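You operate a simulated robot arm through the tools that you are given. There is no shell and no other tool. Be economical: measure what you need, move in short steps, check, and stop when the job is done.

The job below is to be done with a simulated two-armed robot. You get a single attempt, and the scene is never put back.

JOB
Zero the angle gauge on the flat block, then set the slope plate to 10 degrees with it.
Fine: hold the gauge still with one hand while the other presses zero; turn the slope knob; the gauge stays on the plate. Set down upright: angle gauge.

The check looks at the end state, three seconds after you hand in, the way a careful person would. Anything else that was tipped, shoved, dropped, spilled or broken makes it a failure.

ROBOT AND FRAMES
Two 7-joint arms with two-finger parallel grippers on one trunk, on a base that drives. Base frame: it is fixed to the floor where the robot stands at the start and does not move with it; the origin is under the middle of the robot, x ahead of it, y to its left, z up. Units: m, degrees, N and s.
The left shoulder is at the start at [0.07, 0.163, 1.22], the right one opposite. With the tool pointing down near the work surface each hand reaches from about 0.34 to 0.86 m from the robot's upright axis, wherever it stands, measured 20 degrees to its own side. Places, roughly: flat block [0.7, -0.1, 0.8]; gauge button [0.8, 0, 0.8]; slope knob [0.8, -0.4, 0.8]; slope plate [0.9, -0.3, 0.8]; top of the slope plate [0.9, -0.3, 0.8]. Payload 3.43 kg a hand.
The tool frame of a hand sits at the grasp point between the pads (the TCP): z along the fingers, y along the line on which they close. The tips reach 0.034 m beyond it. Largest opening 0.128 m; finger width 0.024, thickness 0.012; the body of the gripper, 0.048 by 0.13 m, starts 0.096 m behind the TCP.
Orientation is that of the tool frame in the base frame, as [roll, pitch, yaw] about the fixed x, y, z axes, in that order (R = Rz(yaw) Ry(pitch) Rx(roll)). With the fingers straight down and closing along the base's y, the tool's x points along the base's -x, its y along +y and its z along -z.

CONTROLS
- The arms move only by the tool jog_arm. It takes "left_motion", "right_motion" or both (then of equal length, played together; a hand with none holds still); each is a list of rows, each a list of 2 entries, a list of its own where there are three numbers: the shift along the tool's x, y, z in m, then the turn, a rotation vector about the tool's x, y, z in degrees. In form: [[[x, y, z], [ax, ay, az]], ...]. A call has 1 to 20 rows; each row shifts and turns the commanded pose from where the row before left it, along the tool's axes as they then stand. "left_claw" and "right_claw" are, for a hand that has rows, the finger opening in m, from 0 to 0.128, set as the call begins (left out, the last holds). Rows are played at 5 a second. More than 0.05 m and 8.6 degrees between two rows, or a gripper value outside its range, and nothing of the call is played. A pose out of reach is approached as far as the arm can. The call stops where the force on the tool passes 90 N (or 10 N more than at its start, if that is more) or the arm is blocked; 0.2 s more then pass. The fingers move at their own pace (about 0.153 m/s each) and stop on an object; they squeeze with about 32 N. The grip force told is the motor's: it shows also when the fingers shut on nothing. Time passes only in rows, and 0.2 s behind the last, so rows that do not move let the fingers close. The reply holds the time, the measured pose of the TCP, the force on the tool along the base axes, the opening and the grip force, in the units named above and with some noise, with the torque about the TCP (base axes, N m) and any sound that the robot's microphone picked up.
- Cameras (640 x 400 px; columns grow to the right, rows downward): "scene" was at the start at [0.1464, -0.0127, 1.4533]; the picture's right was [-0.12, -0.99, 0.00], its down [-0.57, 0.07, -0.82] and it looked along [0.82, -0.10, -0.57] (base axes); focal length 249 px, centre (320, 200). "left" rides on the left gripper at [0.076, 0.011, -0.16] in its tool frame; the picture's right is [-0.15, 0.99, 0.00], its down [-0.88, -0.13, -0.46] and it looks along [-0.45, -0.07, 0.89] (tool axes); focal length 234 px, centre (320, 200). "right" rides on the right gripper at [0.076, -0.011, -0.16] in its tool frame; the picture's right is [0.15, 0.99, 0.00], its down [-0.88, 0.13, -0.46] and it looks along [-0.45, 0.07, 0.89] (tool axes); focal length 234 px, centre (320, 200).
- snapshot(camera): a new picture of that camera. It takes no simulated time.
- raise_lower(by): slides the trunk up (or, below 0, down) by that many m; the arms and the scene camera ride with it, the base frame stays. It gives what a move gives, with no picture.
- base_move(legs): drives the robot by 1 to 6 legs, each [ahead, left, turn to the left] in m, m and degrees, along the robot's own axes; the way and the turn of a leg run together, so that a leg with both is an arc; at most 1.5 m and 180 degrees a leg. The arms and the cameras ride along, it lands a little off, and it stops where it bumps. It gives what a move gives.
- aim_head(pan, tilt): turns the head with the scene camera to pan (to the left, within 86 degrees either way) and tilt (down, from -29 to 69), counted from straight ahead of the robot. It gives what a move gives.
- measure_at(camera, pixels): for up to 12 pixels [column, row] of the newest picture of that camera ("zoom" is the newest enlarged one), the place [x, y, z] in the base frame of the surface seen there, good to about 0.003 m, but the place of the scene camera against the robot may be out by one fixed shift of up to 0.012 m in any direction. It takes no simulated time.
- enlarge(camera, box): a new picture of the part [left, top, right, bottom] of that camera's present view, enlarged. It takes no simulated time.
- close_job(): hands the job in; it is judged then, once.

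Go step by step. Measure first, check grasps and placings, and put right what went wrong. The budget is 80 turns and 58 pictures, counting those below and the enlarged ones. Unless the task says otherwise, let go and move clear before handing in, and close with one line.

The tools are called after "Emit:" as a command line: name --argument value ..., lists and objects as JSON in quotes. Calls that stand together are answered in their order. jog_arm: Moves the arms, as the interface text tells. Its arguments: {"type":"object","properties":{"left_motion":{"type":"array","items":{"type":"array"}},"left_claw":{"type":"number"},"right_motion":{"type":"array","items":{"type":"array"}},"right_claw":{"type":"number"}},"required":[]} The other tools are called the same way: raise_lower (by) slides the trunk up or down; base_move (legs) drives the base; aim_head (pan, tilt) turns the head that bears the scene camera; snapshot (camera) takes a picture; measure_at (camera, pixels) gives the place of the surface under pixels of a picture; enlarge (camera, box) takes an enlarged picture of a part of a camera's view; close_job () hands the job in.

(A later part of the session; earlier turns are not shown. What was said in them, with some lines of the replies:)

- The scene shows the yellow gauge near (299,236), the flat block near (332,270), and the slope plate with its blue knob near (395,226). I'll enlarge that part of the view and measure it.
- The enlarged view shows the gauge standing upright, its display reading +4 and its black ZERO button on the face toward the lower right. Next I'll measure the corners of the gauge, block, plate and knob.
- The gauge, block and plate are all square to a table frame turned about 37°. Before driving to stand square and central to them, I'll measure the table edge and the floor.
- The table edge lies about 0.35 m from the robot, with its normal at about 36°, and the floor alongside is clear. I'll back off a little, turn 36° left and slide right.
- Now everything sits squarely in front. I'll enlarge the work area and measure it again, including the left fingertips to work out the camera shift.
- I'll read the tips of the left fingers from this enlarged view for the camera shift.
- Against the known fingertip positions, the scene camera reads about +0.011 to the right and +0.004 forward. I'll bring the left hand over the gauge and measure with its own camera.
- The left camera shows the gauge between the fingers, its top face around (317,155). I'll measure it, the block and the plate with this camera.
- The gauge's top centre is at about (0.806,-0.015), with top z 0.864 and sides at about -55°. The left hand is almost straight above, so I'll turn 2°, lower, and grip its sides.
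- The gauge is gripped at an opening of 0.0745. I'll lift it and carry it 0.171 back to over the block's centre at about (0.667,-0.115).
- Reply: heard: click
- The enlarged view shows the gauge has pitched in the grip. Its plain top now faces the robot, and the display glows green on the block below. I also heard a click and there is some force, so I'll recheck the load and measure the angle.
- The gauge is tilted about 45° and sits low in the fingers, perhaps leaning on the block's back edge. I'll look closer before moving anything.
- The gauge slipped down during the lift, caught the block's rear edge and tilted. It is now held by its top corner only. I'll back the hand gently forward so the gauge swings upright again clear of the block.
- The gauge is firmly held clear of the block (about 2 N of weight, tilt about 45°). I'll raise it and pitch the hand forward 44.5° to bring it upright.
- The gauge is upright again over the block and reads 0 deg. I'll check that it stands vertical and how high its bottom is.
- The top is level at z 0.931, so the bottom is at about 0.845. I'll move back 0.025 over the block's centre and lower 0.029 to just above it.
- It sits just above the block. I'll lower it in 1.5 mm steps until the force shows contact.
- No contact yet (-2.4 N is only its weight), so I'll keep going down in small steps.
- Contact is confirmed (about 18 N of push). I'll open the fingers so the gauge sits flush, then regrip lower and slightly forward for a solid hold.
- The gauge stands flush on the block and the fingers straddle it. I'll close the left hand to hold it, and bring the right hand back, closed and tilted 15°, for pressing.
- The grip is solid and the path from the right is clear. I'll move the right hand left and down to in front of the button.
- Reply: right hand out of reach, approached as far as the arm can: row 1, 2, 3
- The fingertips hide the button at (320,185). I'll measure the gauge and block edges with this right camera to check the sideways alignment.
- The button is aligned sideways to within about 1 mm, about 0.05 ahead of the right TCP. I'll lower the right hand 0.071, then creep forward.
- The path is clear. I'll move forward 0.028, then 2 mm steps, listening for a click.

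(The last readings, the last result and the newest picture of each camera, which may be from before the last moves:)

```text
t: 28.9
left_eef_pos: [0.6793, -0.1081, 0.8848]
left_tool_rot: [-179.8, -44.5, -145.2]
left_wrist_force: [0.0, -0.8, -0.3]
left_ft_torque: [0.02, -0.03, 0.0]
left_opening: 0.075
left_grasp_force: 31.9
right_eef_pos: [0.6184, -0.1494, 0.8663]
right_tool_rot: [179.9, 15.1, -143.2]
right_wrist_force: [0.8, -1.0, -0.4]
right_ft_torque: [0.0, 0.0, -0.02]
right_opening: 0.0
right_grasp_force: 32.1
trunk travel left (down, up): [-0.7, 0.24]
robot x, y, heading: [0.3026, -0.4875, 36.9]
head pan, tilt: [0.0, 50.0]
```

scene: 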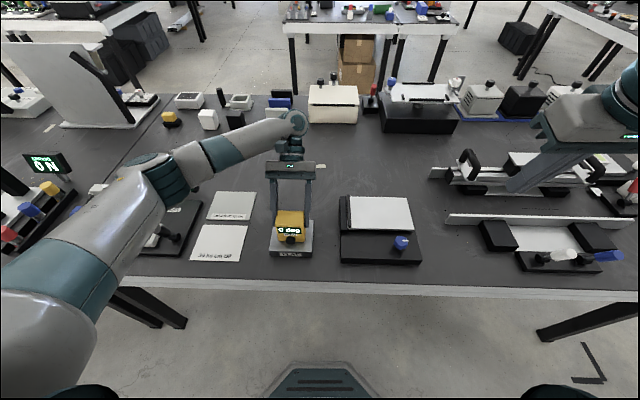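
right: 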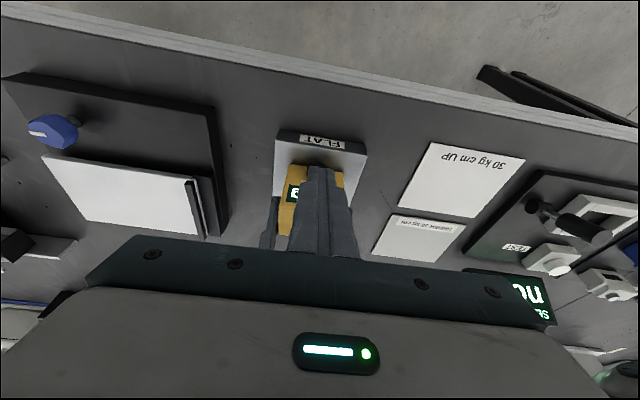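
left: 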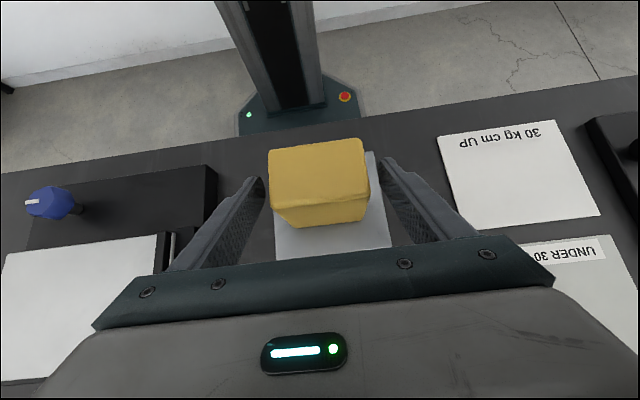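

Emit:
jog_arm --right_motion '[[[-0.0019, 0, 0.0005], [0, 0, 0]], [[-0.0019, 0, 0.0005], [0, 0, 0]], [[0, 0, 0], [0, 0, 0]]]'

Emit:
enlarge --camera "scene" --box '[230, 160, 350, 280]'

```text
t: 29.7
left_eef_pos: [0.6789, -0.1084, 0.8871]
left_tool_rot: [180.0, -44.5, -145.2]
left_wrist_force: [0.8, 1.0, -0.3]
left_ft_torque: [0.04, -0.14, 0.02]
left_opening: 0.0746
left_grasp_force: 31.6
right_eef_pos: [0.6211, -0.1453, 0.8658]
right_tool_rot: [-179.9, 15.0, -143.2]
right_wrist_force: [-1.8, -0.2, -0.2]
right_ft_torque: [-0.04, 0.09, 0.01]
right_opening: 0.0001
right_grasp_force: 31.6
trunk travel left (down, up): [-0.7, 0.24]
robot x, y, heading: [0.3042, -0.4902, 37.0]
head pan, tilt: [0.0, 50.0]
```

```text
3.33 times, centred on (290, 220) of scene
```

zoom: 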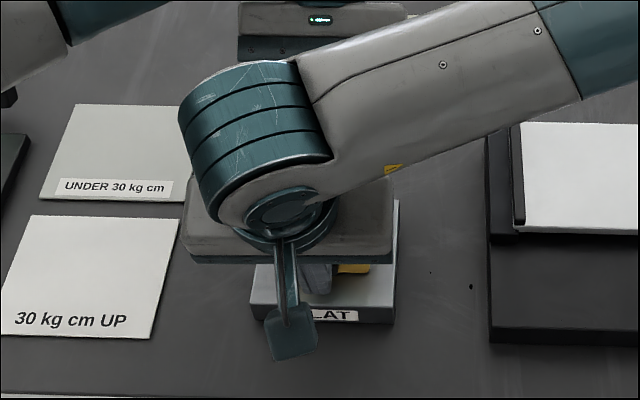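

Contact is just beginning: left torque -0.14, right force about -1.8. I'll press on in 1 mm steps.

Emit:
jog_arm --right_motion '[[[-0.00097, 0, 0.00026], [0, 0, 0]], [[-0.00097, 0, 0.00026], [0, 0, 0]], [[0, 0, 0], [0, 0, 0]]]'

```text
t: 30.5
left_eef_pos: [0.6802, -0.1074, 0.8865]
left_tool_rot: [180.0, -44.4, -145.1]
left_wrist_force: [3.2, 2.5, -0.1]
left_ft_torque: [0.1, -0.12, -0.01]
left_opening: 0.0744
left_grasp_force: 32.2
right_eef_pos: [0.6223, -0.1446, 0.8662]
right_tool_rot: [-179.9, 14.9, -143.3]
right_wrist_force: [-3.7, -1.7, -1.0]
right_ft_torque: [-0.07, 0.08, -0.04]
right_opening: 0.0
right_grasp_force: 31.6
trunk travel left (down, up): [-0.7, 0.24]
robot x, y, heading: [0.3033, -0.4864, 36.8]
head pan, tilt: [0.0, 50.0]
heard: click
```

I heard a click at about 4 N, so the button was pressed. I'll retract the right hand straight back, then up and to the right, and read the display.

Emit:
jog_arm --right_motion '[[[0.0193, 0, -0.0052], [0, 0, 0]], [[0.0193, 0, -0.0052], [0, 0, 0]], [[-0.0078, 0, -0.029], [0, 0, 0]], [[-0.0078, 0, -0.029], [0, 0, 0]], [[-0.0078, -0.02, -0.029], [0, 0, 0]], [[-0.0078, -0.03, -0.029], [0, 0, 0]], [[0, -0.045, 0], [0, 0, 0]], [[0, -0.045, 0], [0, 0, 0]], [[0, -0.045, 0], [0, 0, 0]], [[0, -0.045, 0], [0, 0, 0]], [[0, 0, 0], [0, 0, 0]]]'

Emit:
enlarge --camera "scene" --box '[230, 160, 350, 280]'

```text
t: 32.9
left_eef_pos: [0.679, -0.1065, 0.8862]
left_tool_rot: [-179.9, -44.5, -145.1]
left_wrist_force: [-0.4, 0.1, -0.5]
left_ft_torque: [0.02, -0.04, 0.02]
left_opening: 0.0747
left_grasp_force: 31.8
right_eef_pos: [0.7337, -0.3465, 0.988]
right_tool_rot: [-179.9, 14.9, -143.2]
right_wrist_force: [-0.2, 0.0, 0.1]
right_ft_torque: [0.01, -0.01, 0.0]
right_opening: 0.0002
right_grasp_force: 32.3
right hand out of reach, approached as far as the arm can: row 10
trunk travel left (down, up): [-0.7, 0.24]
robot x, y, heading: [0.302, -0.4867, 36.7]
head pan, tilt: [0.0, 50.0]
```

```text
3.33 times, centred on (290, 220) of scene
```

zoom: 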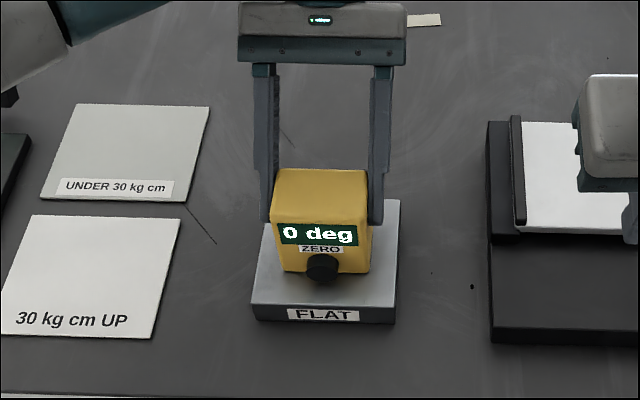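

The display reads 0 deg on the block. I'll lift the gauge gently by 0.02 and check for slipping.

Emit:
jog_arm --left_motion '[[[0.0028, 0, -0.00285], [0, 0, 0]], [[0.0028, 0, -0.00285], [0, 0, 0]], [[0.0028, 0, -0.00285], [0, 0, 0]], [[0.0028, 0, -0.00285], [0, 0, 0]], [[0.0028, 0, -0.00285], [0, 0, 0]], [[0, 0, 0], [0, 0, 0]]]' --right_motion '[[[0, 0, -0.02], [0, 0, 0]], [[0, 0, -0.02], [0, 0, 0]], [[0, -0.02, -0.02], [0, 0, 0]], [[0, -0.03, 0], [0, 0, 0]], [[0, -0.03, 0], [0, 0, 0]], [[0, 0, 0], [0, 0, 0]]]'

Emit:
enlarge --camera "scene" --box '[230, 160, 350, 280]'

```text
t: 34.3
left_eef_pos: [0.6776, -0.1074, 0.9053]
left_tool_rot: [-180.0, -44.5, -145.1]
left_wrist_force: [-0.2, 0.2, -2.5]
left_ft_torque: [0.0, -0.02, -0.01]
left_opening: 0.0747
left_grasp_force: 32.3
right_eef_pos: [0.7866, -0.4022, 1.0475]
right_tool_rot: [-180.0, 14.8, -143.2]
right_wrist_force: [-0.6, -0.7, -0.2]
right_ft_torque: [-0.04, 0.02, 0.0]
right_opening: 0.0
right_grasp_force: 32.2
right hand out of reach, approached as far as the arm can: row 1, 2, 3, 4, 5
trunk travel left (down, up): [-0.7, 0.24]
robot x, y, heading: [0.3042, -0.4898, 37.1]
head pan, tilt: [0.0, 50.0]
```

```text
3.33 times, centred on (290, 220) of scene
```

zoom: 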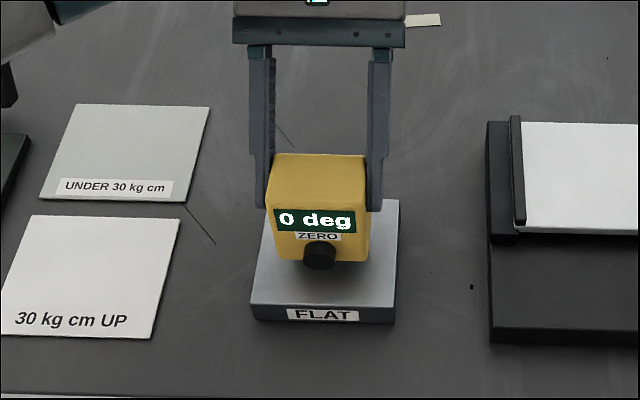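

It holds upright with no slip. I'll lift 0.05 more, move forward 0.075, then drive the base 0.229 right to carry it over the plate.

Emit:
jog_arm --left_motion '[[[0.007, 0, -0.0071], [0, 0, 0]], [[0.007, 0, -0.0071], [0, 0, 0]], [[0.007, 0, -0.0071], [0, 0, 0]], [[0.007, 0, -0.0071], [0, 0, 0]], [[0.007, 0, -0.0071], [0, 0, 0]], [[-0.0107, 0, -0.0105], [0, 0, 0]], [[-0.0107, 0, -0.0105], [0, 0, 0]], [[-0.0107, 0, -0.0105], [0, 0, 0]], [[-0.0107, 0, -0.0105], [0, 0, 0]], [[-0.0107, 0, -0.0105], [0, 0, 0]], [[0, 0, 0], [0, 0, 0]]]'

Emit:
base_move --legs '[[0, -0.229, 0]]'

Emit:
snapshot --camera "scene"

Emit:
snapshot --camera "left"

```text
t: 36.7
left_eef_pos: [0.7406, -0.0652, 0.9561]
left_tool_rot: [179.9, -44.5, -145.2]
left_wrist_force: [-0.5, -0.3, -2.2]
left_ft_torque: [0.0, -0.02, 0.08]
left_opening: 0.0746
left_grasp_force: 31.4
right_eef_pos: [0.7854, -0.403, 1.0473]
right_tool_rot: [180.0, 14.8, -143.3]
right_wrist_force: [-0.1, 0.2, 0.0]
right_ft_torque: [-0.04, -0.01, 0.0]
right_opening: 0.0001
right_grasp_force: 32.0
trunk travel left (down, up): [-0.7, 0.24]
robot x, y, heading: [0.3017, -0.4874, 36.5]
head pan, tilt: [0.0, 50.0]
```

```text
t: 38.4
left_eef_pos: [0.8774, -0.2479, 0.9561]
left_tool_rot: [180.0, -44.5, -145.5]
left_wrist_force: [-0.6, 0.4, -1.8]
left_ft_torque: [0.01, -0.04, 0.0]
left_opening: 0.0747
left_grasp_force: 32.0
right_eef_pos: [0.9202, -0.587, 1.0474]
right_tool_rot: [-179.9, 14.8, -143.6]
right_wrist_force: [0.1, 0.0, 0.7]
right_ft_torque: [0.02, -0.01, 0.04]
right_opening: 0.0
right_grasp_force: 31.3
trunk travel left (down, up): [-0.7, 0.24]
robot x, y, heading: [0.4367, -0.6698, 36.5]
head pan, tilt: [0.0, 50.0]
```

```text
26 pictures are left
```

scene: 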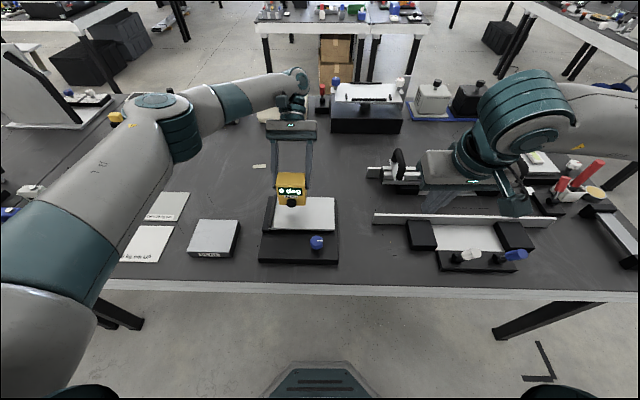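

```text
25 pictures are left
```

left: 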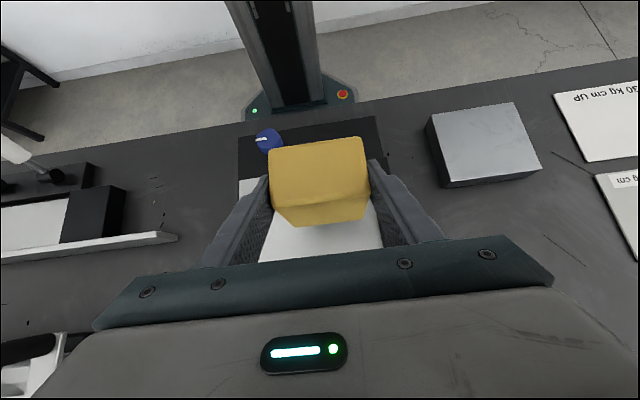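

The gauge hovers over the plate. I'll measure the gauge, plate and bar with the left camera.

Emit:
measure_at --camera "left" --pixels '[[275, 153], [360, 142], [366, 185], [283, 203], [378, 240], [330, 250], [265, 255], [378, 205], [242, 190], [250, 185], [374, 140], [385, 160]]'

Emit:
enlarge --camera "scene" --box '[240, 160, 360, 270]'

Emit:
measure_at --camera "zoom" --pixels '[[200, 65], [295, 65], [205, 150], [300, 152], [250, 90], [160, 225], [165, 260], [480, 190], [485, 258], [170, 262], [408, 225], [408, 300]]'

```text
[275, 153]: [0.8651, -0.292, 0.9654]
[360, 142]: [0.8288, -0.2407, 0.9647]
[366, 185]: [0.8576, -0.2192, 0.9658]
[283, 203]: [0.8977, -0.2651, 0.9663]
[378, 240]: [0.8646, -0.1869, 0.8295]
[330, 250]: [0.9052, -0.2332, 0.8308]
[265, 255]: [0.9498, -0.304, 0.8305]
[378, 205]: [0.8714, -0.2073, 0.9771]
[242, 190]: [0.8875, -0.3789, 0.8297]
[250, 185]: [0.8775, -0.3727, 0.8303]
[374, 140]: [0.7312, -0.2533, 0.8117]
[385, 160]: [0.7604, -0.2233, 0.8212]
```

```text
3.64 times, centred on (300, 215) of scene
```

zoom: 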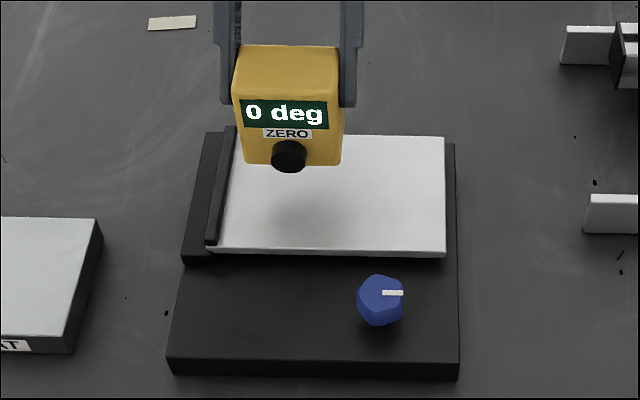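

```text
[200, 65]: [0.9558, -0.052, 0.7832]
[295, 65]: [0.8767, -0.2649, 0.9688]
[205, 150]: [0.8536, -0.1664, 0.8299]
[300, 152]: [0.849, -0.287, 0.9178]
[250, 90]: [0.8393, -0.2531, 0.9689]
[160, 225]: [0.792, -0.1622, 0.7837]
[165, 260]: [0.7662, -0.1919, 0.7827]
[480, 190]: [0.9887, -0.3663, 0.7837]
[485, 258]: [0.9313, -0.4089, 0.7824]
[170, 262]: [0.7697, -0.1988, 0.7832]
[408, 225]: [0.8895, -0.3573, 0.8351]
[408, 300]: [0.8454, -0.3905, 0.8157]
```

The gauge bottom is at 0.8795 and the plate at 0.830. I'll shift 0.012 right and 0.0075 back, and lower to about 4 mm above the plate.

Emit:
jog_arm --left_motion '[[[0.0053, -0.012, 0.0053], [0, 0, 0]], [[-0.0063, 0, 0.0064], [0, 0, 0]], [[-0.0063, 0, 0.0064], [0, 0, 0]], [[-0.0063, 0, 0.0064], [0, 0, 0]], [[-0.0063, 0, 0.0064], [0, 0, 0]], [[-0.0063, 0, 0.0064], [0, 0, 0]], [[0, 0, 0], [0, 0, 0]]]'

Emit:
enlarge --camera "scene" --box '[240, 160, 360, 270]'

```text
t: 40.0
left_eef_pos: [0.8771, -0.263, 0.911]
left_tool_rot: [180.0, -44.5, -145.6]
left_wrist_force: [-0.3, 0.6, -2.0]
left_ft_torque: [0.03, -0.04, 0.0]
left_opening: 0.0748
left_grasp_force: 32.4
right_eef_pos: [0.921, -0.5854, 1.0475]
right_tool_rot: [-180.0, 14.8, -143.5]
right_wrist_force: [0.2, 0.2, 0.2]
right_ft_torque: [-0.02, -0.01, -0.01]
right_opening: 0.0001
right_grasp_force: 32.0
trunk travel left (down, up): [-0.7, 0.24]
robot x, y, heading: [0.4354, -0.6694, 36.4]
head pan, tilt: [0.0, 50.0]
```

```text
3.64 times, centred on (300, 215) of scene
```

zoom: 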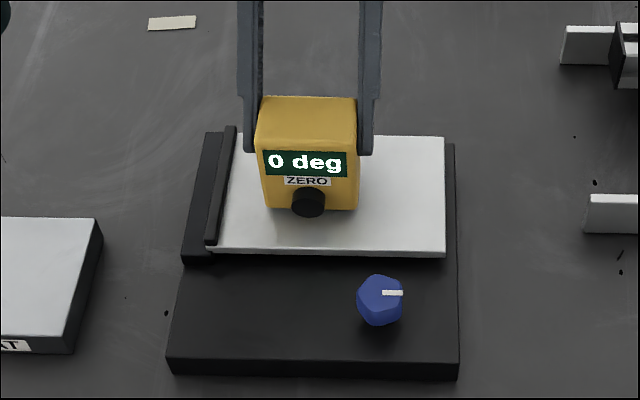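

It is well placed, with a finger's width of gap from the bar. Now for the last few millimetres.

Emit:
jog_arm --left_motion '[[[-0.0014, 0, 0.0014], [0, 0, 0]], [[-0.00105, 0, 0.00107], [0, 0, 0]], [[0, 0, 0], [0, 0, 0]]]'

```text
t: 40.8
left_eef_pos: [0.8764, -0.2619, 0.9091]
left_tool_rot: [179.9, -44.4, -145.6]
left_wrist_force: [0.1, -0.7, -1.4]
left_ft_torque: [0.03, -0.02, -0.03]
left_opening: 0.0748
left_grasp_force: 31.9
right_eef_pos: [0.9214, -0.5862, 1.0476]
right_tool_rot: [-180.0, 14.8, -143.6]
right_wrist_force: [0.6, 0.0, -1.2]
right_ft_torque: [-0.03, 0.02, 0.02]
right_opening: 0.0001
right_grasp_force: 31.6
trunk travel left (down, up): [-0.7, 0.24]
robot x, y, heading: [0.4343, -0.6702, 36.2]
head pan, tilt: [0.0, 50.0]
```

Emit:
jog_arm --left_motion '[[[-0.00105, 0, 0.00107], [0, 0, 0]], [[0, 0, 0], [0, 0, 0]]]'

```text
t: 41.4
left_eef_pos: [0.8775, -0.2623, 0.908]
left_tool_rot: [-179.9, -44.5, -145.3]
left_wrist_force: [0.6, -0.1, -2.0]
left_ft_torque: [0.0, -0.01, -0.01]
left_opening: 0.0746
left_grasp_force: 32.7
right_eef_pos: [0.9207, -0.586, 1.0469]
right_tool_rot: [-179.9, 14.8, -143.6]
right_wrist_force: [0.4, 0.3, -0.8]
right_ft_torque: [0.0, -0.01, 0.01]
right_opening: 0.0
right_grasp_force: 32.0
trunk travel left (down, up): [-0.7, 0.24]
robot x, y, heading: [0.4357, -0.6675, 36.4]
head pan, tilt: [0.0, 50.0]
```

Emit:
jog_arm --left_motion '[[[-0.0007, 0, 0.0007], [0, 0, 0]], [[-0.0007, 0, 0.0007], [0, 0, 0]], [[0, 0, 0], [0, 0, 0]]]'

```text
t: 42.2
left_eef_pos: [0.8776, -0.263, 0.9049]
left_tool_rot: [179.9, -44.5, -145.5]
left_wrist_force: [1.3, 1.5, 5.5]
left_ft_torque: [-0.07, 0.09, 0.01]
left_opening: 0.0747
left_grasp_force: 31.9
right_eef_pos: [0.9212, -0.5857, 1.047]
right_tool_rot: [-180.0, 14.8, -143.6]
right_wrist_force: [0.0, 0.0, 0.1]
right_ft_torque: [-0.01, 0.02, 0.03]
right_opening: 0.0
right_grasp_force: 31.5
trunk travel left (down, up): [-0.7, 0.24]
robot x, y, heading: [0.4376, -0.6672, 36.3]
head pan, tilt: [0.0, 50.0]
```

It touches the plate (about 7 N). I'll release and withdraw along the finger direction.

Emit:
jog_arm --left_motion '[[[0, 0, 0], [0, 0, 0]], [[0, 0, 0], [0, 0, 0]], [[0, 0, -0.02], [0, 0, 0]], [[0, 0, -0.03], [0, 0, 0]], [[0, 0, -0.03], [0, 0, 0]], [[0.02, 0, -0.03], [0, 0, 0]], [[0.02, 0.02, -0.02], [0, 0, 0]], [[0, 0.04, 0], [0, 0, 0]], [[0, 0.04, 0], [0, 0, 0]], [[0, 0.04, 0], [0, 0, 0]]]' --left_claw 0.1

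Emit:
enlarge --camera "scene" --box '[240, 160, 360, 270]'

Emit:
measure_at --camera "zoom" --pixels '[[380, 290], [393, 293], [365, 290], [380, 278], [400, 300], [380, 315], [365, 310], [395, 318]]'

```text
t: 44.4
left_eef_pos: [0.832, -0.1159, 1.0277]
left_tool_rot: [-179.9, -44.5, -145.5]
left_wrist_force: [-0.5, 0.0, -0.2]
left_ft_torque: [0.0, 0.0, -0.02]
left_opening: 0.1
left_grasp_force: 0.1
left hand out of reach, approached as far as the arm can: row 5, 6
right_eef_pos: [0.92, -0.5861, 1.0472]
right_tool_rot: [-180.0, 14.8, -143.6]
right_wrist_force: [-0.1, -0.3, 0.4]
right_ft_torque: [0.02, -0.04, 0.0]
right_opening: 0.0
right_grasp_force: 31.5
trunk travel left (down, up): [-0.7, 0.24]
robot x, y, heading: [0.4363, -0.6702, 36.5]
head pan, tilt: [0.0, 50.0]
```

```text
3.64 times, centred on (300, 215) of scene
```

zoom: 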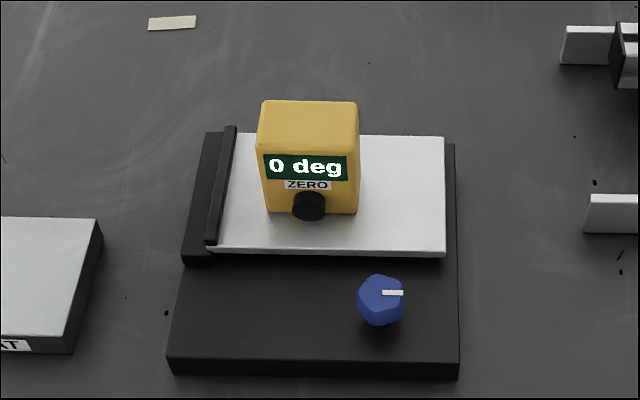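

```text
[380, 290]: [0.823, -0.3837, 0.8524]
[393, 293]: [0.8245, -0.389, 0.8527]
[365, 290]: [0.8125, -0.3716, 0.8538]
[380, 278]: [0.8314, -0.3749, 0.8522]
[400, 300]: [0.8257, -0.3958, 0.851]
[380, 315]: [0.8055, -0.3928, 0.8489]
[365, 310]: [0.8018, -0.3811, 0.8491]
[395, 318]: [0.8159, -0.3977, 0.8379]
```

The gauge stands free on the plate and reads 0 deg. I'll bring the right hand upright over the knob near (0.812,-0.38), and move the left hand further off.

Emit:
jog_arm --right_motion '[[[0, 0, 0], [0, 7.4, 0]], [[0, 0, 0], [0, 7.4, 0]], [[-0.0058, 0.0383, 0.0195], [0, 0, 0]], [[-0.0058, 0.0383, 0.0195], [0, 0, 0]], [[-0.0058, 0.0383, 0.0195], [0, 0, 0]], [[-0.0058, 0.0383, 0.0195], [0, 0, 0]], [[-0.0058, 0.0383, 0.0195], [0, 0, 0]], [[-0.0058, 0.0383, 0.0195], [0, 0, 0]], [[0, 0, 0], [0, 0, 0]]]' --right_claw 0.06 --left_motion '[[[0.005, 0.02, -0.005], [0, 0, 0]], [[0.005, 0.02, -0.005], [0, 0, 0]], [[0.005, 0.02, -0.005], [0, 0, 0]], [[0, 0.02, 0], [0, 0, 0]], [[0, 0.02, 0], [0, 0, 0]], [[0, 0.02, 0], [0, 0, 0]], [[0, 0, 0], [0, 0, 0]], [[0, 0, 0], [0, 0, 0]], [[0, 0, 0], [0, 0, 0]]]'

Emit:
snapshot --camera "right"

```text
t: 46.4
left_eef_pos: [0.7568, -0.0248, 1.0504]
left_tool_rot: [179.9, -44.4, -145.4]
left_wrist_force: [1.0, -0.5, 0.0]
left_ft_torque: [0.0, 0.03, -0.01]
left_opening: 0.0999
left_grasp_force: 0.1
left hand out of reach, approached as far as the arm can: row 5
right_eef_pos: [0.8096, -0.3823, 0.9311]
right_tool_rot: [179.9, 0.0, -143.6]
right_wrist_force: [-0.2, 0.1, -0.3]
right_ft_torque: [0.01, -0.01, 0.0]
right_opening: 0.06
right_grasp_force: 0.1
trunk travel left (down, up): [-0.7, 0.24]
robot x, y, heading: [0.4354, -0.6662, 36.6]
head pan, tilt: [0.0, 50.0]
```

```text
21 pictures are left
```

right: 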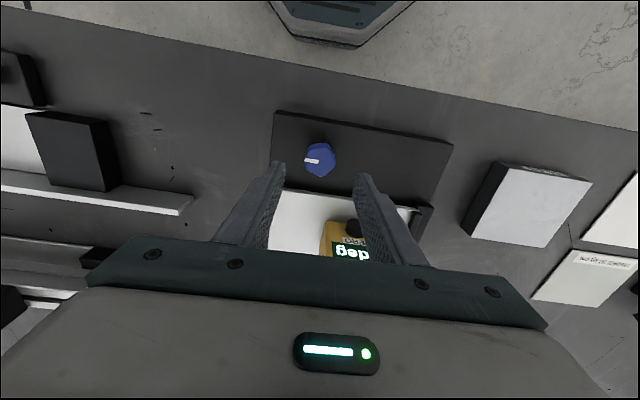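

The knob is at (319,160) in the right view. I'll measure it.

Emit:
enlarge --camera "right" --box '[280, 120, 360, 190]'

Emit:
measure_at --camera "right" --pixels '[[307, 160], [332, 158], [320, 149], [320, 172], [320, 160], [310, 150], [330, 168], [340, 180], [360, 165]]'

```text
5.71 times, centred on (320, 155) of right
```

zoom: 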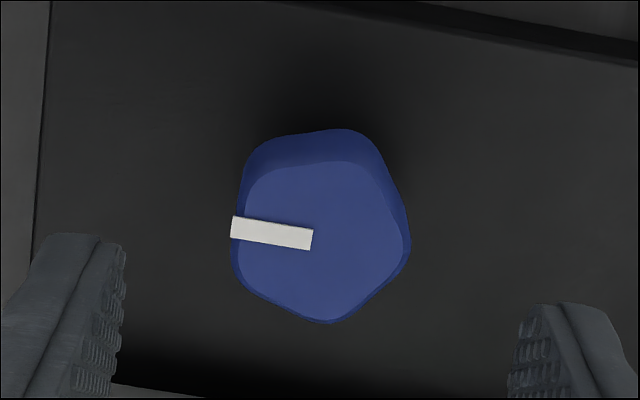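

```text
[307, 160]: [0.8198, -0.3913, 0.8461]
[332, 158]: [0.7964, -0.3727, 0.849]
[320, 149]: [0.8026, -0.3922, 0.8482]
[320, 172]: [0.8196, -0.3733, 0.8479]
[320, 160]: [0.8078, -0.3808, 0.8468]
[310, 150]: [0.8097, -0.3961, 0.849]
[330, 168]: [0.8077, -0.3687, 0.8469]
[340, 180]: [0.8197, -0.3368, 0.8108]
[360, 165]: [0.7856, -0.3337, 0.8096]
```

The knob top is centred at (0.8095,-0.3795,0.847). I'll go down 0.075 with a small correction and close on it.

Emit:
jog_arm --right_motion '[[[-0.0018, 0.0024, 0.025], [0, 0, 0]], [[0, 0, 0.025], [0, 0, 0]], [[0, 0, 0.025], [0, 0, 0]], [[0, 0, 0], [0, 0, 0]]]'

Emit:
jog_arm --right_motion '[[[0, 0, 0], [0, 0, 0]], [[0, 0, 0], [0, 0, 0]], [[0, 0, 0], [0, 0, 0]]]' --right_claw 0.01

```text
t: 47.4
left_eef_pos: [0.7559, -0.0246, 1.0492]
left_tool_rot: [180.0, -44.4, -145.4]
left_wrist_force: [-0.7, -0.8, -0.1]
left_ft_torque: [0.02, 0.02, 0.01]
left_opening: 0.0999
left_grasp_force: 0.1
right_eef_pos: [0.8125, -0.377, 0.8557]
right_tool_rot: [-180.0, 0.0, -143.6]
right_wrist_force: [0.6, 0.5, -0.4]
right_ft_torque: [0.0, -0.01, -0.01]
right_opening: 0.06
right_grasp_force: 0.1
trunk travel left (down, up): [-0.7, 0.24]
robot x, y, heading: [0.4353, -0.6647, 36.4]
head pan, tilt: [0.0, 50.0]
```

```text
t: 48.2
left_eef_pos: [0.7582, -0.025, 1.0504]
left_tool_rot: [180.0, -44.3, -145.3]
left_wrist_force: [0.0, -0.4, 0.2]
left_ft_torque: [0.01, -0.01, -0.01]
left_opening: 0.1
left_grasp_force: 0.0
right_eef_pos: [0.8116, -0.3786, 0.8552]
right_tool_rot: [180.0, 0.0, -143.8]
right_wrist_force: [6.2, -11.0, 0.1]
right_ft_torque: [-0.32, -0.47, 0.01]
right_opening: 0.0353
right_grasp_force: 45.2
trunk travel left (down, up): [-0.7, 0.24]
robot x, y, heading: [0.4352, -0.6662, 36.2]
head pan, tilt: [0.0, 50.0]
```

The knob is gripped (opening 0.035) with about 12 N of side load toward the right. I'll ease the hand 2 mm right, then turn 16° clockwise as a test.

Emit:
jog_arm --right_motion '[[[0, -0.002, 0], [0, 0, 0]], [[0, 0, 0], [0, 0, 0]], [[0, 0, 0], [0, 0, 8]], [[0, 0, 0], [0, 0, 8]], [[0, 0, 0], [0, 0, 0]]]'

Emit:
enlarge --camera "scene" --box '[240, 160, 360, 270]'

```text
t: 49.4
left_eef_pos: [0.756, -0.025, 1.0493]
left_tool_rot: [179.9, -44.3, -145.4]
left_wrist_force: [-0.3, 0.4, 0.4]
left_ft_torque: [0.01, -0.03, 0.0]
left_opening: 0.0999
left_grasp_force: 0.0
right_eef_pos: [0.8132, -0.3788, 0.8554]
right_tool_rot: [179.9, -0.2, -159.7]
right_wrist_force: [3.4, -5.0, -5.6]
right_ft_torque: [-0.12, -0.06, 0.45]
right_opening: 0.0357
right_grasp_force: 44.6
trunk travel left (down, up): [-0.7, 0.24]
robot x, y, heading: [0.4321, -0.6647, 36.4]
head pan, tilt: [0.0, 50.0]
```

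```text
3.64 times, centred on (300, 215) of scene
```

zoom: 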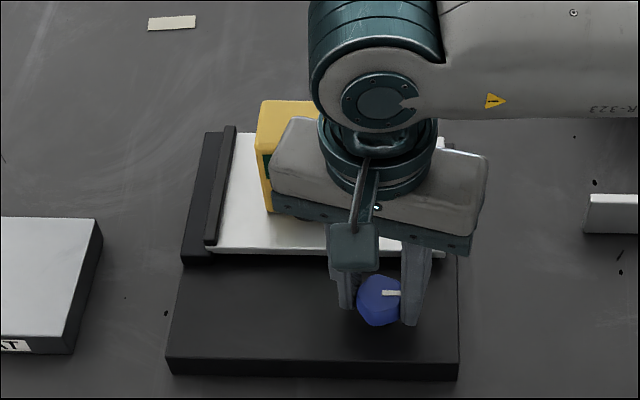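

Torque resists at 0.45 N m, the plate hasn't risen and the pointer hasn't moved, so this way is probably the stop. I'll turn counterclockwise instead.

Emit:
jog_arm --right_motion '[[[0, 0, 0], [0, 0, -8]], [[0, 0, 0], [0, 0, -8]], [[0, 0, 0], [0, 0, -8]], [[0, 0, 0], [0, 0, -8]], [[0, 0, 0], [0, 0, -8]], [[0, 0, 0], [0, 0, 0]]]'

Emit:
enlarge --camera "scene" --box '[240, 160, 360, 270]'

Emit:
snapshot --camera "right"

```text
t: 50.8
left_eef_pos: [0.7566, -0.0232, 1.0497]
left_tool_rot: [-179.9, -44.4, -145.5]
left_wrist_force: [0.6, -0.2, 0.0]
left_ft_torque: [0.0, 0.0, 0.0]
left_opening: 0.0997
left_grasp_force: 0.1
right_eef_pos: [0.8126, -0.3775, 0.8556]
right_tool_rot: [180.0, 0.0, -119.4]
right_wrist_force: [-6.2, 8.7, -3.6]
right_ft_torque: [0.17, 0.33, -0.01]
right_opening: 0.0355
right_grasp_force: 44.8
trunk travel left (down, up): [-0.7, 0.24]
robot x, y, heading: [0.4357, -0.6678, 36.4]
head pan, tilt: [0.0, 50.0]
```

```text
3.64 times, centred on (300, 215) of scene
```

zoom: 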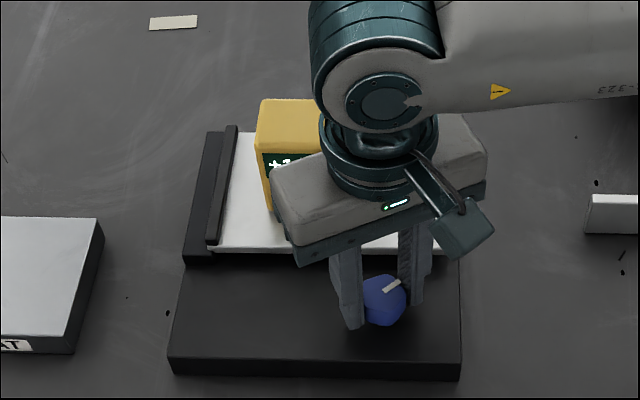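

```text
17 pictures are left
```

right: 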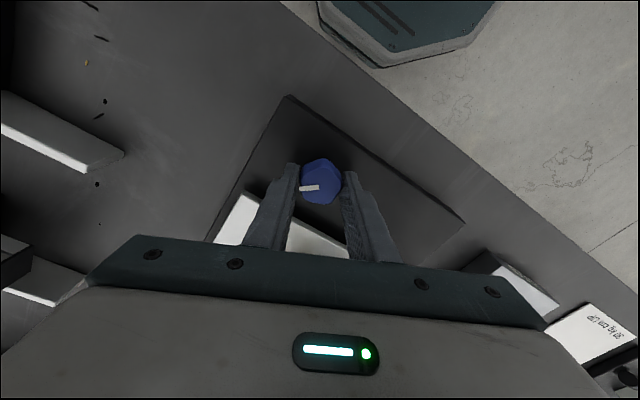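

The pointer turned counterclockwise and the display shows a "+" value, so this direction raises the plate. I'll turn 40° more.

Emit:
jog_arm --right_motion '[[[0, 0, 0], [0, 0, -8]], [[0, 0, 0], [0, 0, -8]], [[0, 0, 0], [0, 0, -8]], [[0, 0, 0], [0, 0, -8]], [[0, 0, 0], [0, 0, -8]], [[0, 0, 0], [0, 0, 0]]]'

Emit:
enlarge --camera "scene" --box '[270, 180, 350, 250]'

```text
t: 52.2
left_eef_pos: [0.7552, -0.0228, 1.0495]
left_tool_rot: [-180.0, -44.2, -145.5]
left_wrist_force: [-0.2, 0.0, 0.0]
left_ft_torque: [0.03, 0.01, -0.01]
left_opening: 0.0999
left_grasp_force: 0.1
right_eef_pos: [0.8112, -0.3779, 0.856]
right_tool_rot: [-180.0, 0.0, -79.5]
right_wrist_force: [-13.3, 12.0, 7.3]
right_ft_torque: [0.66, 0.7, -0.03]
right_opening: 0.0358
right_grasp_force: 44.8
trunk travel left (down, up): [-0.7, 0.24]
robot x, y, heading: [0.4378, -0.6666, 36.3]
head pan, tilt: [0.0, 50.0]
```

```text
5.71 times, centred on (310, 215) of scene
```

zoom: 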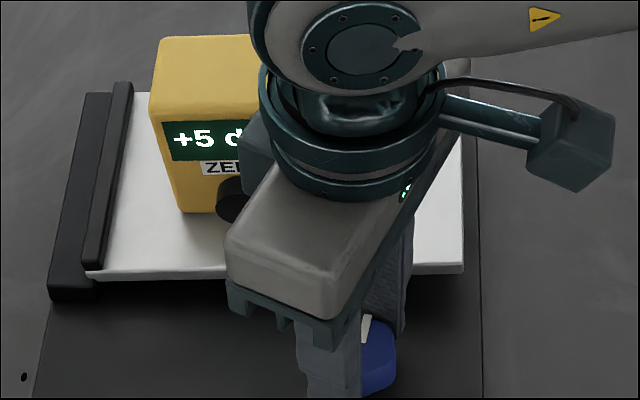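

The display reads +5 after about 64° of turn, so roughly 0.1° of slope per degree. I'll ease the side load and turn 36° more.

Emit:
jog_arm --right_motion '[[[-0.0015, 0.001, 0], [0, 0, 0]], [[0, 0, 0], [0, 0, -8]], [[0, 0, 0], [0, 0, -8]], [[0, 0, 0], [0, 0, -8]], [[0, 0, 0], [0, 0, -8]], [[0, 0, 0], [0, 0, -4]], [[0, 0, 0], [0, 0, 0]]]'

Emit:
enlarge --camera "scene" --box '[270, 180, 350, 250]'

```text
t: 53.8
left_eef_pos: [0.7552, -0.024, 1.0502]
left_tool_rot: [-179.9, -44.2, -145.5]
left_wrist_force: [0.7, 0.0, -0.1]
left_ft_torque: [0.03, 0.05, 0.0]
left_opening: 0.0999
left_grasp_force: 0.1
right_eef_pos: [0.8097, -0.3784, 0.857]
right_tool_rot: [180.0, -0.1, -51.7]
right_wrist_force: [-13.5, 1.6, 3.7]
right_ft_torque: [-0.63, 0.0, -0.03]
right_opening: 0.0357
right_grasp_force: 44.9
right hand out of reach, approached as far as the arm can: row 5, 6
trunk travel left (down, up): [-0.7, 0.24]
robot x, y, heading: [0.4358, -0.6649, 36.3]
head pan, tilt: [0.0, 50.0]
```

```text
5.71 times, centred on (310, 215) of scene
```

zoom: 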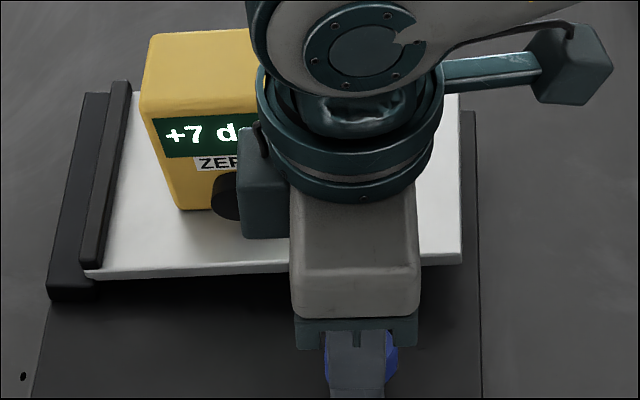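

It reads +7, and the wrist has reached its limit. I'll open around the knob, rotate back 72°, and check that the reading holds before regripping.

Emit:
jog_arm --right_motion '[[[0, 0, 0], [0, 0, 0]], [[0, 0, 0], [0, 0, 0]], [[0, 0, 0], [0, 0, 8]], [[0, 0, 0], [0, 0, 8]], [[0, 0, 0], [0, 0, 8]], [[0, 0, 0], [0, 0, 8]], [[0, 0, 0], [0, 0, 8]], [[0, 0, 0], [0, 0, 8]], [[0, 0, 0], [0, 0, 8]], [[0, 0, 0], [0, 0, 8]], [[0, 0, 0], [0, 0, 8]], [[0, 0, 0], [0, 0, 0]]]' --right_claw 0.06

Emit:
enlarge --camera "scene" --box '[270, 180, 350, 250]'

```text
t: 56.4
left_eef_pos: [0.7573, -0.0248, 1.0503]
left_tool_rot: [-180.0, -44.3, -145.5]
left_wrist_force: [0.9, -0.6, 0.4]
left_ft_torque: [0.02, -0.02, -0.02]
left_opening: 0.1
left_grasp_force: 0.1
right_eef_pos: [0.813, -0.378, 0.8556]
right_tool_rot: [180.0, 0.0, -123.7]
right_wrist_force: [-0.4, -0.1, -0.1]
right_ft_torque: [0.01, 0.02, 0.02]
right_opening: 0.0597
right_grasp_force: 0.0
trunk travel left (down, up): [-0.7, 0.24]
robot x, y, heading: [0.436, -0.667, 36.5]
head pan, tilt: [0.0, 50.0]
```

```text
5.71 times, centred on (310, 215) of scene
```

zoom: 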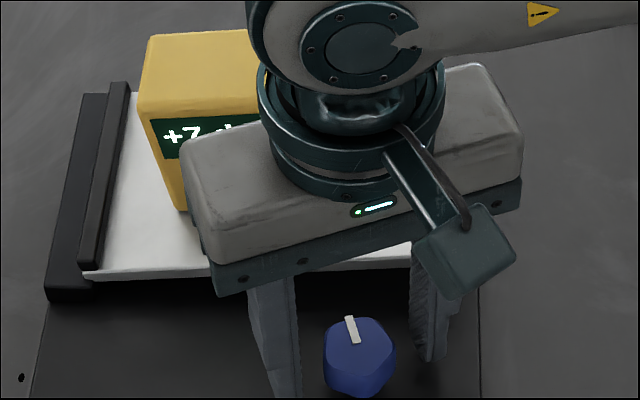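

The reading holds at +7. I'll regrip and turn 24° more counterclockwise.

Emit:
jog_arm --right_motion '[[[0, 0, 0], [0, 0, 0]], [[0, 0, 0], [0, 0, 0]], [[0, 0, 0], [0, 0, -8]], [[0, 0, 0], [0, 0, -8]], [[0, 0, 0], [0, 0, -8]], [[0, 0, 0], [0, 0, 0]]]' --right_claw 0.01

Emit:
enlarge --camera "scene" --box '[270, 180, 350, 250]'

```text
t: 57.8
left_eef_pos: [0.7566, -0.0229, 1.0491]
left_tool_rot: [-179.9, -44.3, -145.5]
left_wrist_force: [0.0, 0.1, 0.2]
left_ft_torque: [-0.01, 0.0, 0.0]
left_opening: 0.0999
left_grasp_force: 0.0
right_eef_pos: [0.8117, -0.3785, 0.8548]
right_tool_rot: [-180.0, 0.0, -99.5]
right_wrist_force: [-4.9, 0.5, -2.6]
right_ft_torque: [0.21, 0.16, 0.02]
right_opening: 0.0354
right_grasp_force: 45.6
trunk travel left (down, up): [-0.7, 0.24]
robot x, y, heading: [0.4366, -0.6658, 36.4]
head pan, tilt: [0.0, 50.0]
```

```text
5.71 times, centred on (310, 215) of scene
```

zoom: 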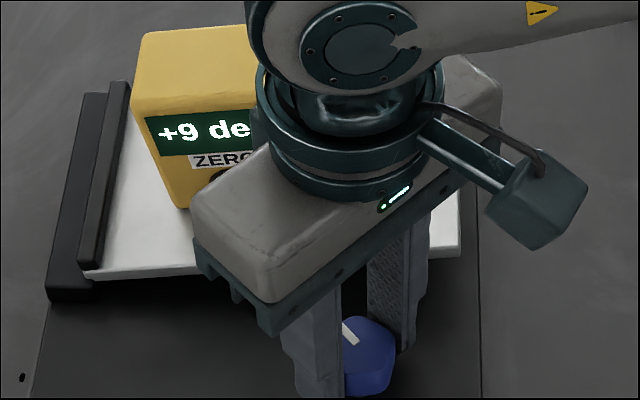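

It reads +9. I'll turn 8° more and look again.

Emit:
jog_arm --right_motion '[[[0, 0, 0], [0, 0, -4]], [[0, 0, 0], [0, 0, -4]], [[0, 0, 0], [0, 0, 0]]]'

Emit:
enlarge --camera "scene" --box '[270, 180, 350, 250]'

```text
t: 58.6
left_eef_pos: [0.756, -0.024, 1.0483]
left_tool_rot: [-179.9, -44.3, -145.5]
left_wrist_force: [0.0, 0.2, 0.6]
left_ft_torque: [-0.02, 0.01, 0.01]
left_opening: 0.1001
left_grasp_force: 0.1
right_eef_pos: [0.8123, -0.3778, 0.8545]
right_tool_rot: [180.0, 0.0, -91.7]
right_wrist_force: [-10.5, 1.5, -4.0]
right_ft_torque: [0.57, 0.21, -0.03]
right_opening: 0.0355
right_grasp_force: 44.9
trunk travel left (down, up): [-0.7, 0.24]
robot x, y, heading: [0.4382, -0.6704, 36.5]
head pan, tilt: [0.0, 50.0]
```

```text
5.71 times, centred on (310, 215) of scene
```

zoom: 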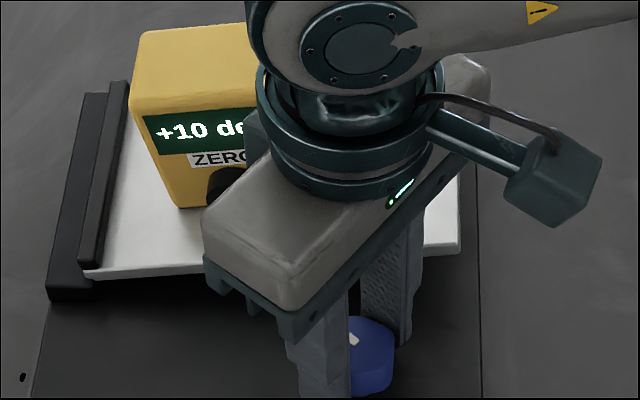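

It reads +10. To sit in the middle of the band, I'll probe 4° further.

Emit:
jog_arm --right_motion '[[[0, 0, 0], [0, 0, -4]], [[0, 0, 0], [0, 0, 0]]]'

Emit:
enlarge --camera "scene" --box '[270, 180, 350, 250]'

```text
t: 59.2
left_eef_pos: [0.7559, -0.0244, 1.0499]
left_tool_rot: [-179.9, -44.1, -145.5]
left_wrist_force: [0.6, -0.4, 0.1]
left_ft_torque: [-0.01, 0.01, -0.01]
left_opening: 0.1002
left_grasp_force: 0.1
right_eef_pos: [0.8112, -0.3771, 0.8549]
right_tool_rot: [-179.9, -0.2, -87.5]
right_wrist_force: [-14.8, 0.0, -10.6]
right_ft_torque: [1.01, 0.28, -0.04]
right_opening: 0.0356
right_grasp_force: 45.1
trunk travel left (down, up): [-0.7, 0.24]
robot x, y, heading: [0.4386, -0.6664, 36.3]
head pan, tilt: [0.0, 50.0]
```

```text
5.71 times, centred on (310, 215) of scene
```

zoom: 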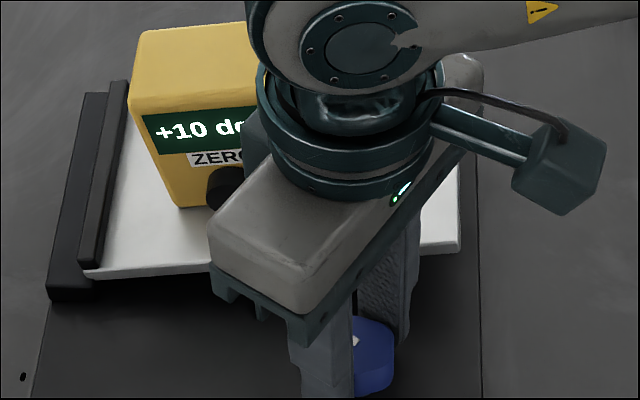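

Still +10. I'll ease the side load and probe 4° more.

Emit:
jog_arm --right_motion '[[[0, 0.0015, 0], [0, 0, 0]], [[0, 0, 0], [0, 0, -4]], [[0, 0, 0], [0, 0, 0]]]'

Emit:
enlarge --camera "scene" --box '[270, 180, 350, 250]'

```text
t: 60.0
left_eef_pos: [0.7573, -0.0235, 1.0488]
left_tool_rot: [-180.0, -44.2, -145.5]
left_wrist_force: [0.0, 0.6, 0.1]
left_ft_torque: [-0.01, 0.01, -0.01]
left_opening: 0.0999
left_grasp_force: 0.1
right_eef_pos: [0.8115, -0.3772, 0.8554]
right_tool_rot: [180.0, -0.1, -83.6]
right_wrist_force: [-10.2, 1.7, -16.9]
right_ft_torque: [0.33, -0.03, -0.02]
right_opening: 0.0357
right_grasp_force: 45.0
trunk travel left (down, up): [-0.7, 0.24]
robot x, y, heading: [0.4379, -0.6638, 36.4]
head pan, tilt: [0.0, 50.0]
```

```text
5.71 times, centred on (310, 215) of scene
```

zoom: 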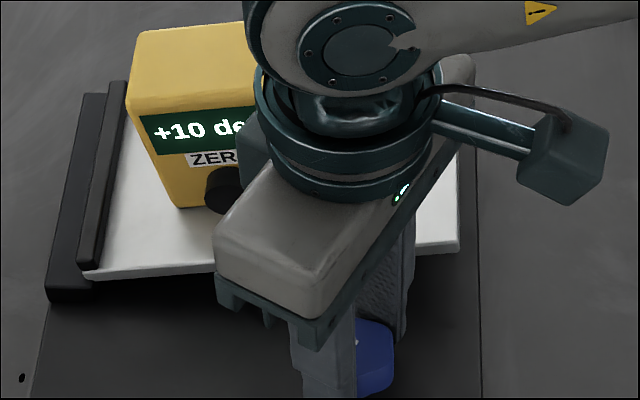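

It is +10 at offsets 0, 4 and 8 and +9 at -8, so the centre of the band is near +4. I'll turn back 4°, release, and rise clear.

Emit:
jog_arm --right_motion '[[[0, 0, 0], [0, 0, 4]], [[0, 0, 0], [0, 0, 0]]]'

Emit:
jog_arm --right_motion '[[[0, 0, 0], [0, 0, 0]], [[0, 0, 0], [0, 0, 0]], [[0, 0, -0.02], [0, 0, 0]], [[0, 0, -0.04], [0, 0, 0]], [[0, 0, -0.04], [0, 0, 0]], [[0, 0, -0.04], [0, 0, 0]], [[0, 0, 0], [0, 0, 8]], [[0, 0, 0], [0, 0, 8]], [[0, 0, 0], [0, 0, 8]], [[0, 0, 0], [0, 0, 8]], [[0, 0, 0], [0, 0, 8]], [[0, 0, 0], [0, 0, 8]], [[0, 0, 0], [0, 0, 8]], [[0, -0.04, 0], [0, 0, 0]], [[0, -0.04, 0], [0, 0, 0]], [[0, -0.04, 0], [0, 0, 0]], [[0, -0.04, 0], [0, 0, 0]], [[0, 0, 0], [0, 0, 0]]]' --right_claw 0.06

Emit:
snapshot --camera "scene"

Emit:
enlarge --camera "scene" --box '[240, 160, 360, 270]'

```text
t: 60.6
left_eef_pos: [0.7576, -0.0236, 1.0493]
left_tool_rot: [180.0, -44.4, -145.5]
left_wrist_force: [0.8, -0.4, -0.2]
left_ft_torque: [-0.02, -0.03, -0.02]
left_opening: 0.1001
left_grasp_force: 0.1
right_eef_pos: [0.812, -0.3792, 0.8556]
right_tool_rot: [180.0, -0.2, -87.7]
right_wrist_force: [-6.8, 2.7, -13.6]
right_ft_torque: [-1.15, 0.11, -0.07]
right_opening: 0.0357
right_grasp_force: 45.2
trunk travel left (down, up): [-0.7, 0.24]
robot x, y, heading: [0.4369, -0.6691, 36.1]
head pan, tilt: [0.0, 50.0]
```

```text
t: 64.4
left_eef_pos: [0.7566, -0.0229, 1.0498]
left_tool_rot: [-179.9, -44.3, -145.5]
left_wrist_force: [0.0, 0.2, -0.3]
left_ft_torque: [-0.03, -0.04, -0.02]
left_opening: 0.0998
left_grasp_force: 0.1
right_eef_pos: [0.9062, -0.5072, 0.9966]
right_tool_rot: [-179.9, 0.0, -143.6]
right_wrist_force: [0.0, -0.2, -0.4]
right_ft_torque: [-0.02, 0.03, 0.01]
right_opening: 0.06
right_grasp_force: 0.0
trunk travel left (down, up): [-0.7, 0.24]
robot x, y, heading: [0.433, -0.6651, 36.3]
head pan, tilt: [0.0, 50.0]
```

```text
9 pictures are left
```

scene: 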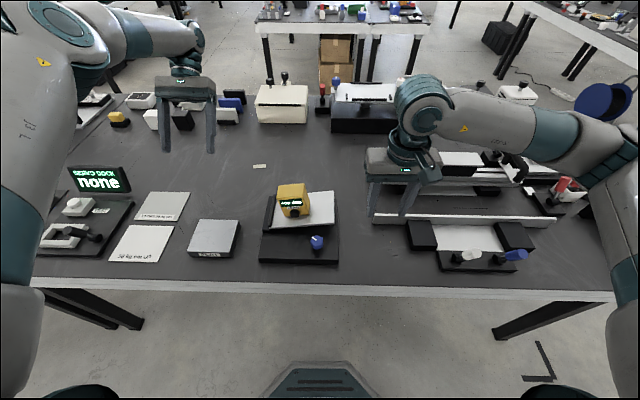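

```text
3.64 times, centred on (300, 215) of scene
```

zoom: 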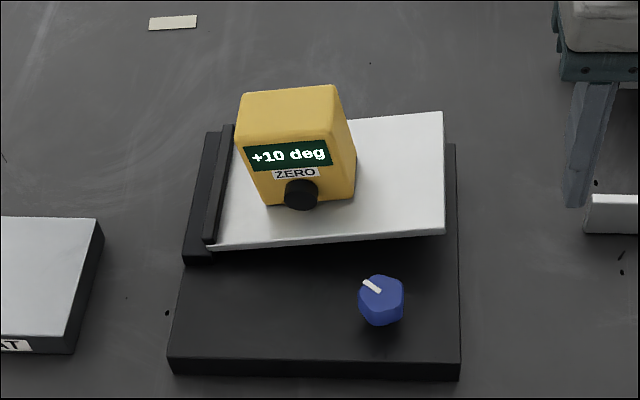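

The display reads +10 deg, the gauge stands free on the raised plate, nothing else has moved, and both hands are clear. I'm handing in.

Emit:
close_job

```text
The job is handed in.
```

I zeroed the gauge on the flat block, holding it with the left hand while the right pressed the button. It now stands upright and untouched on the slope plate, which is set to a reading of +10 deg; on the first lift it slipped and tilted in the grip, so I set it upright again before zeroing.
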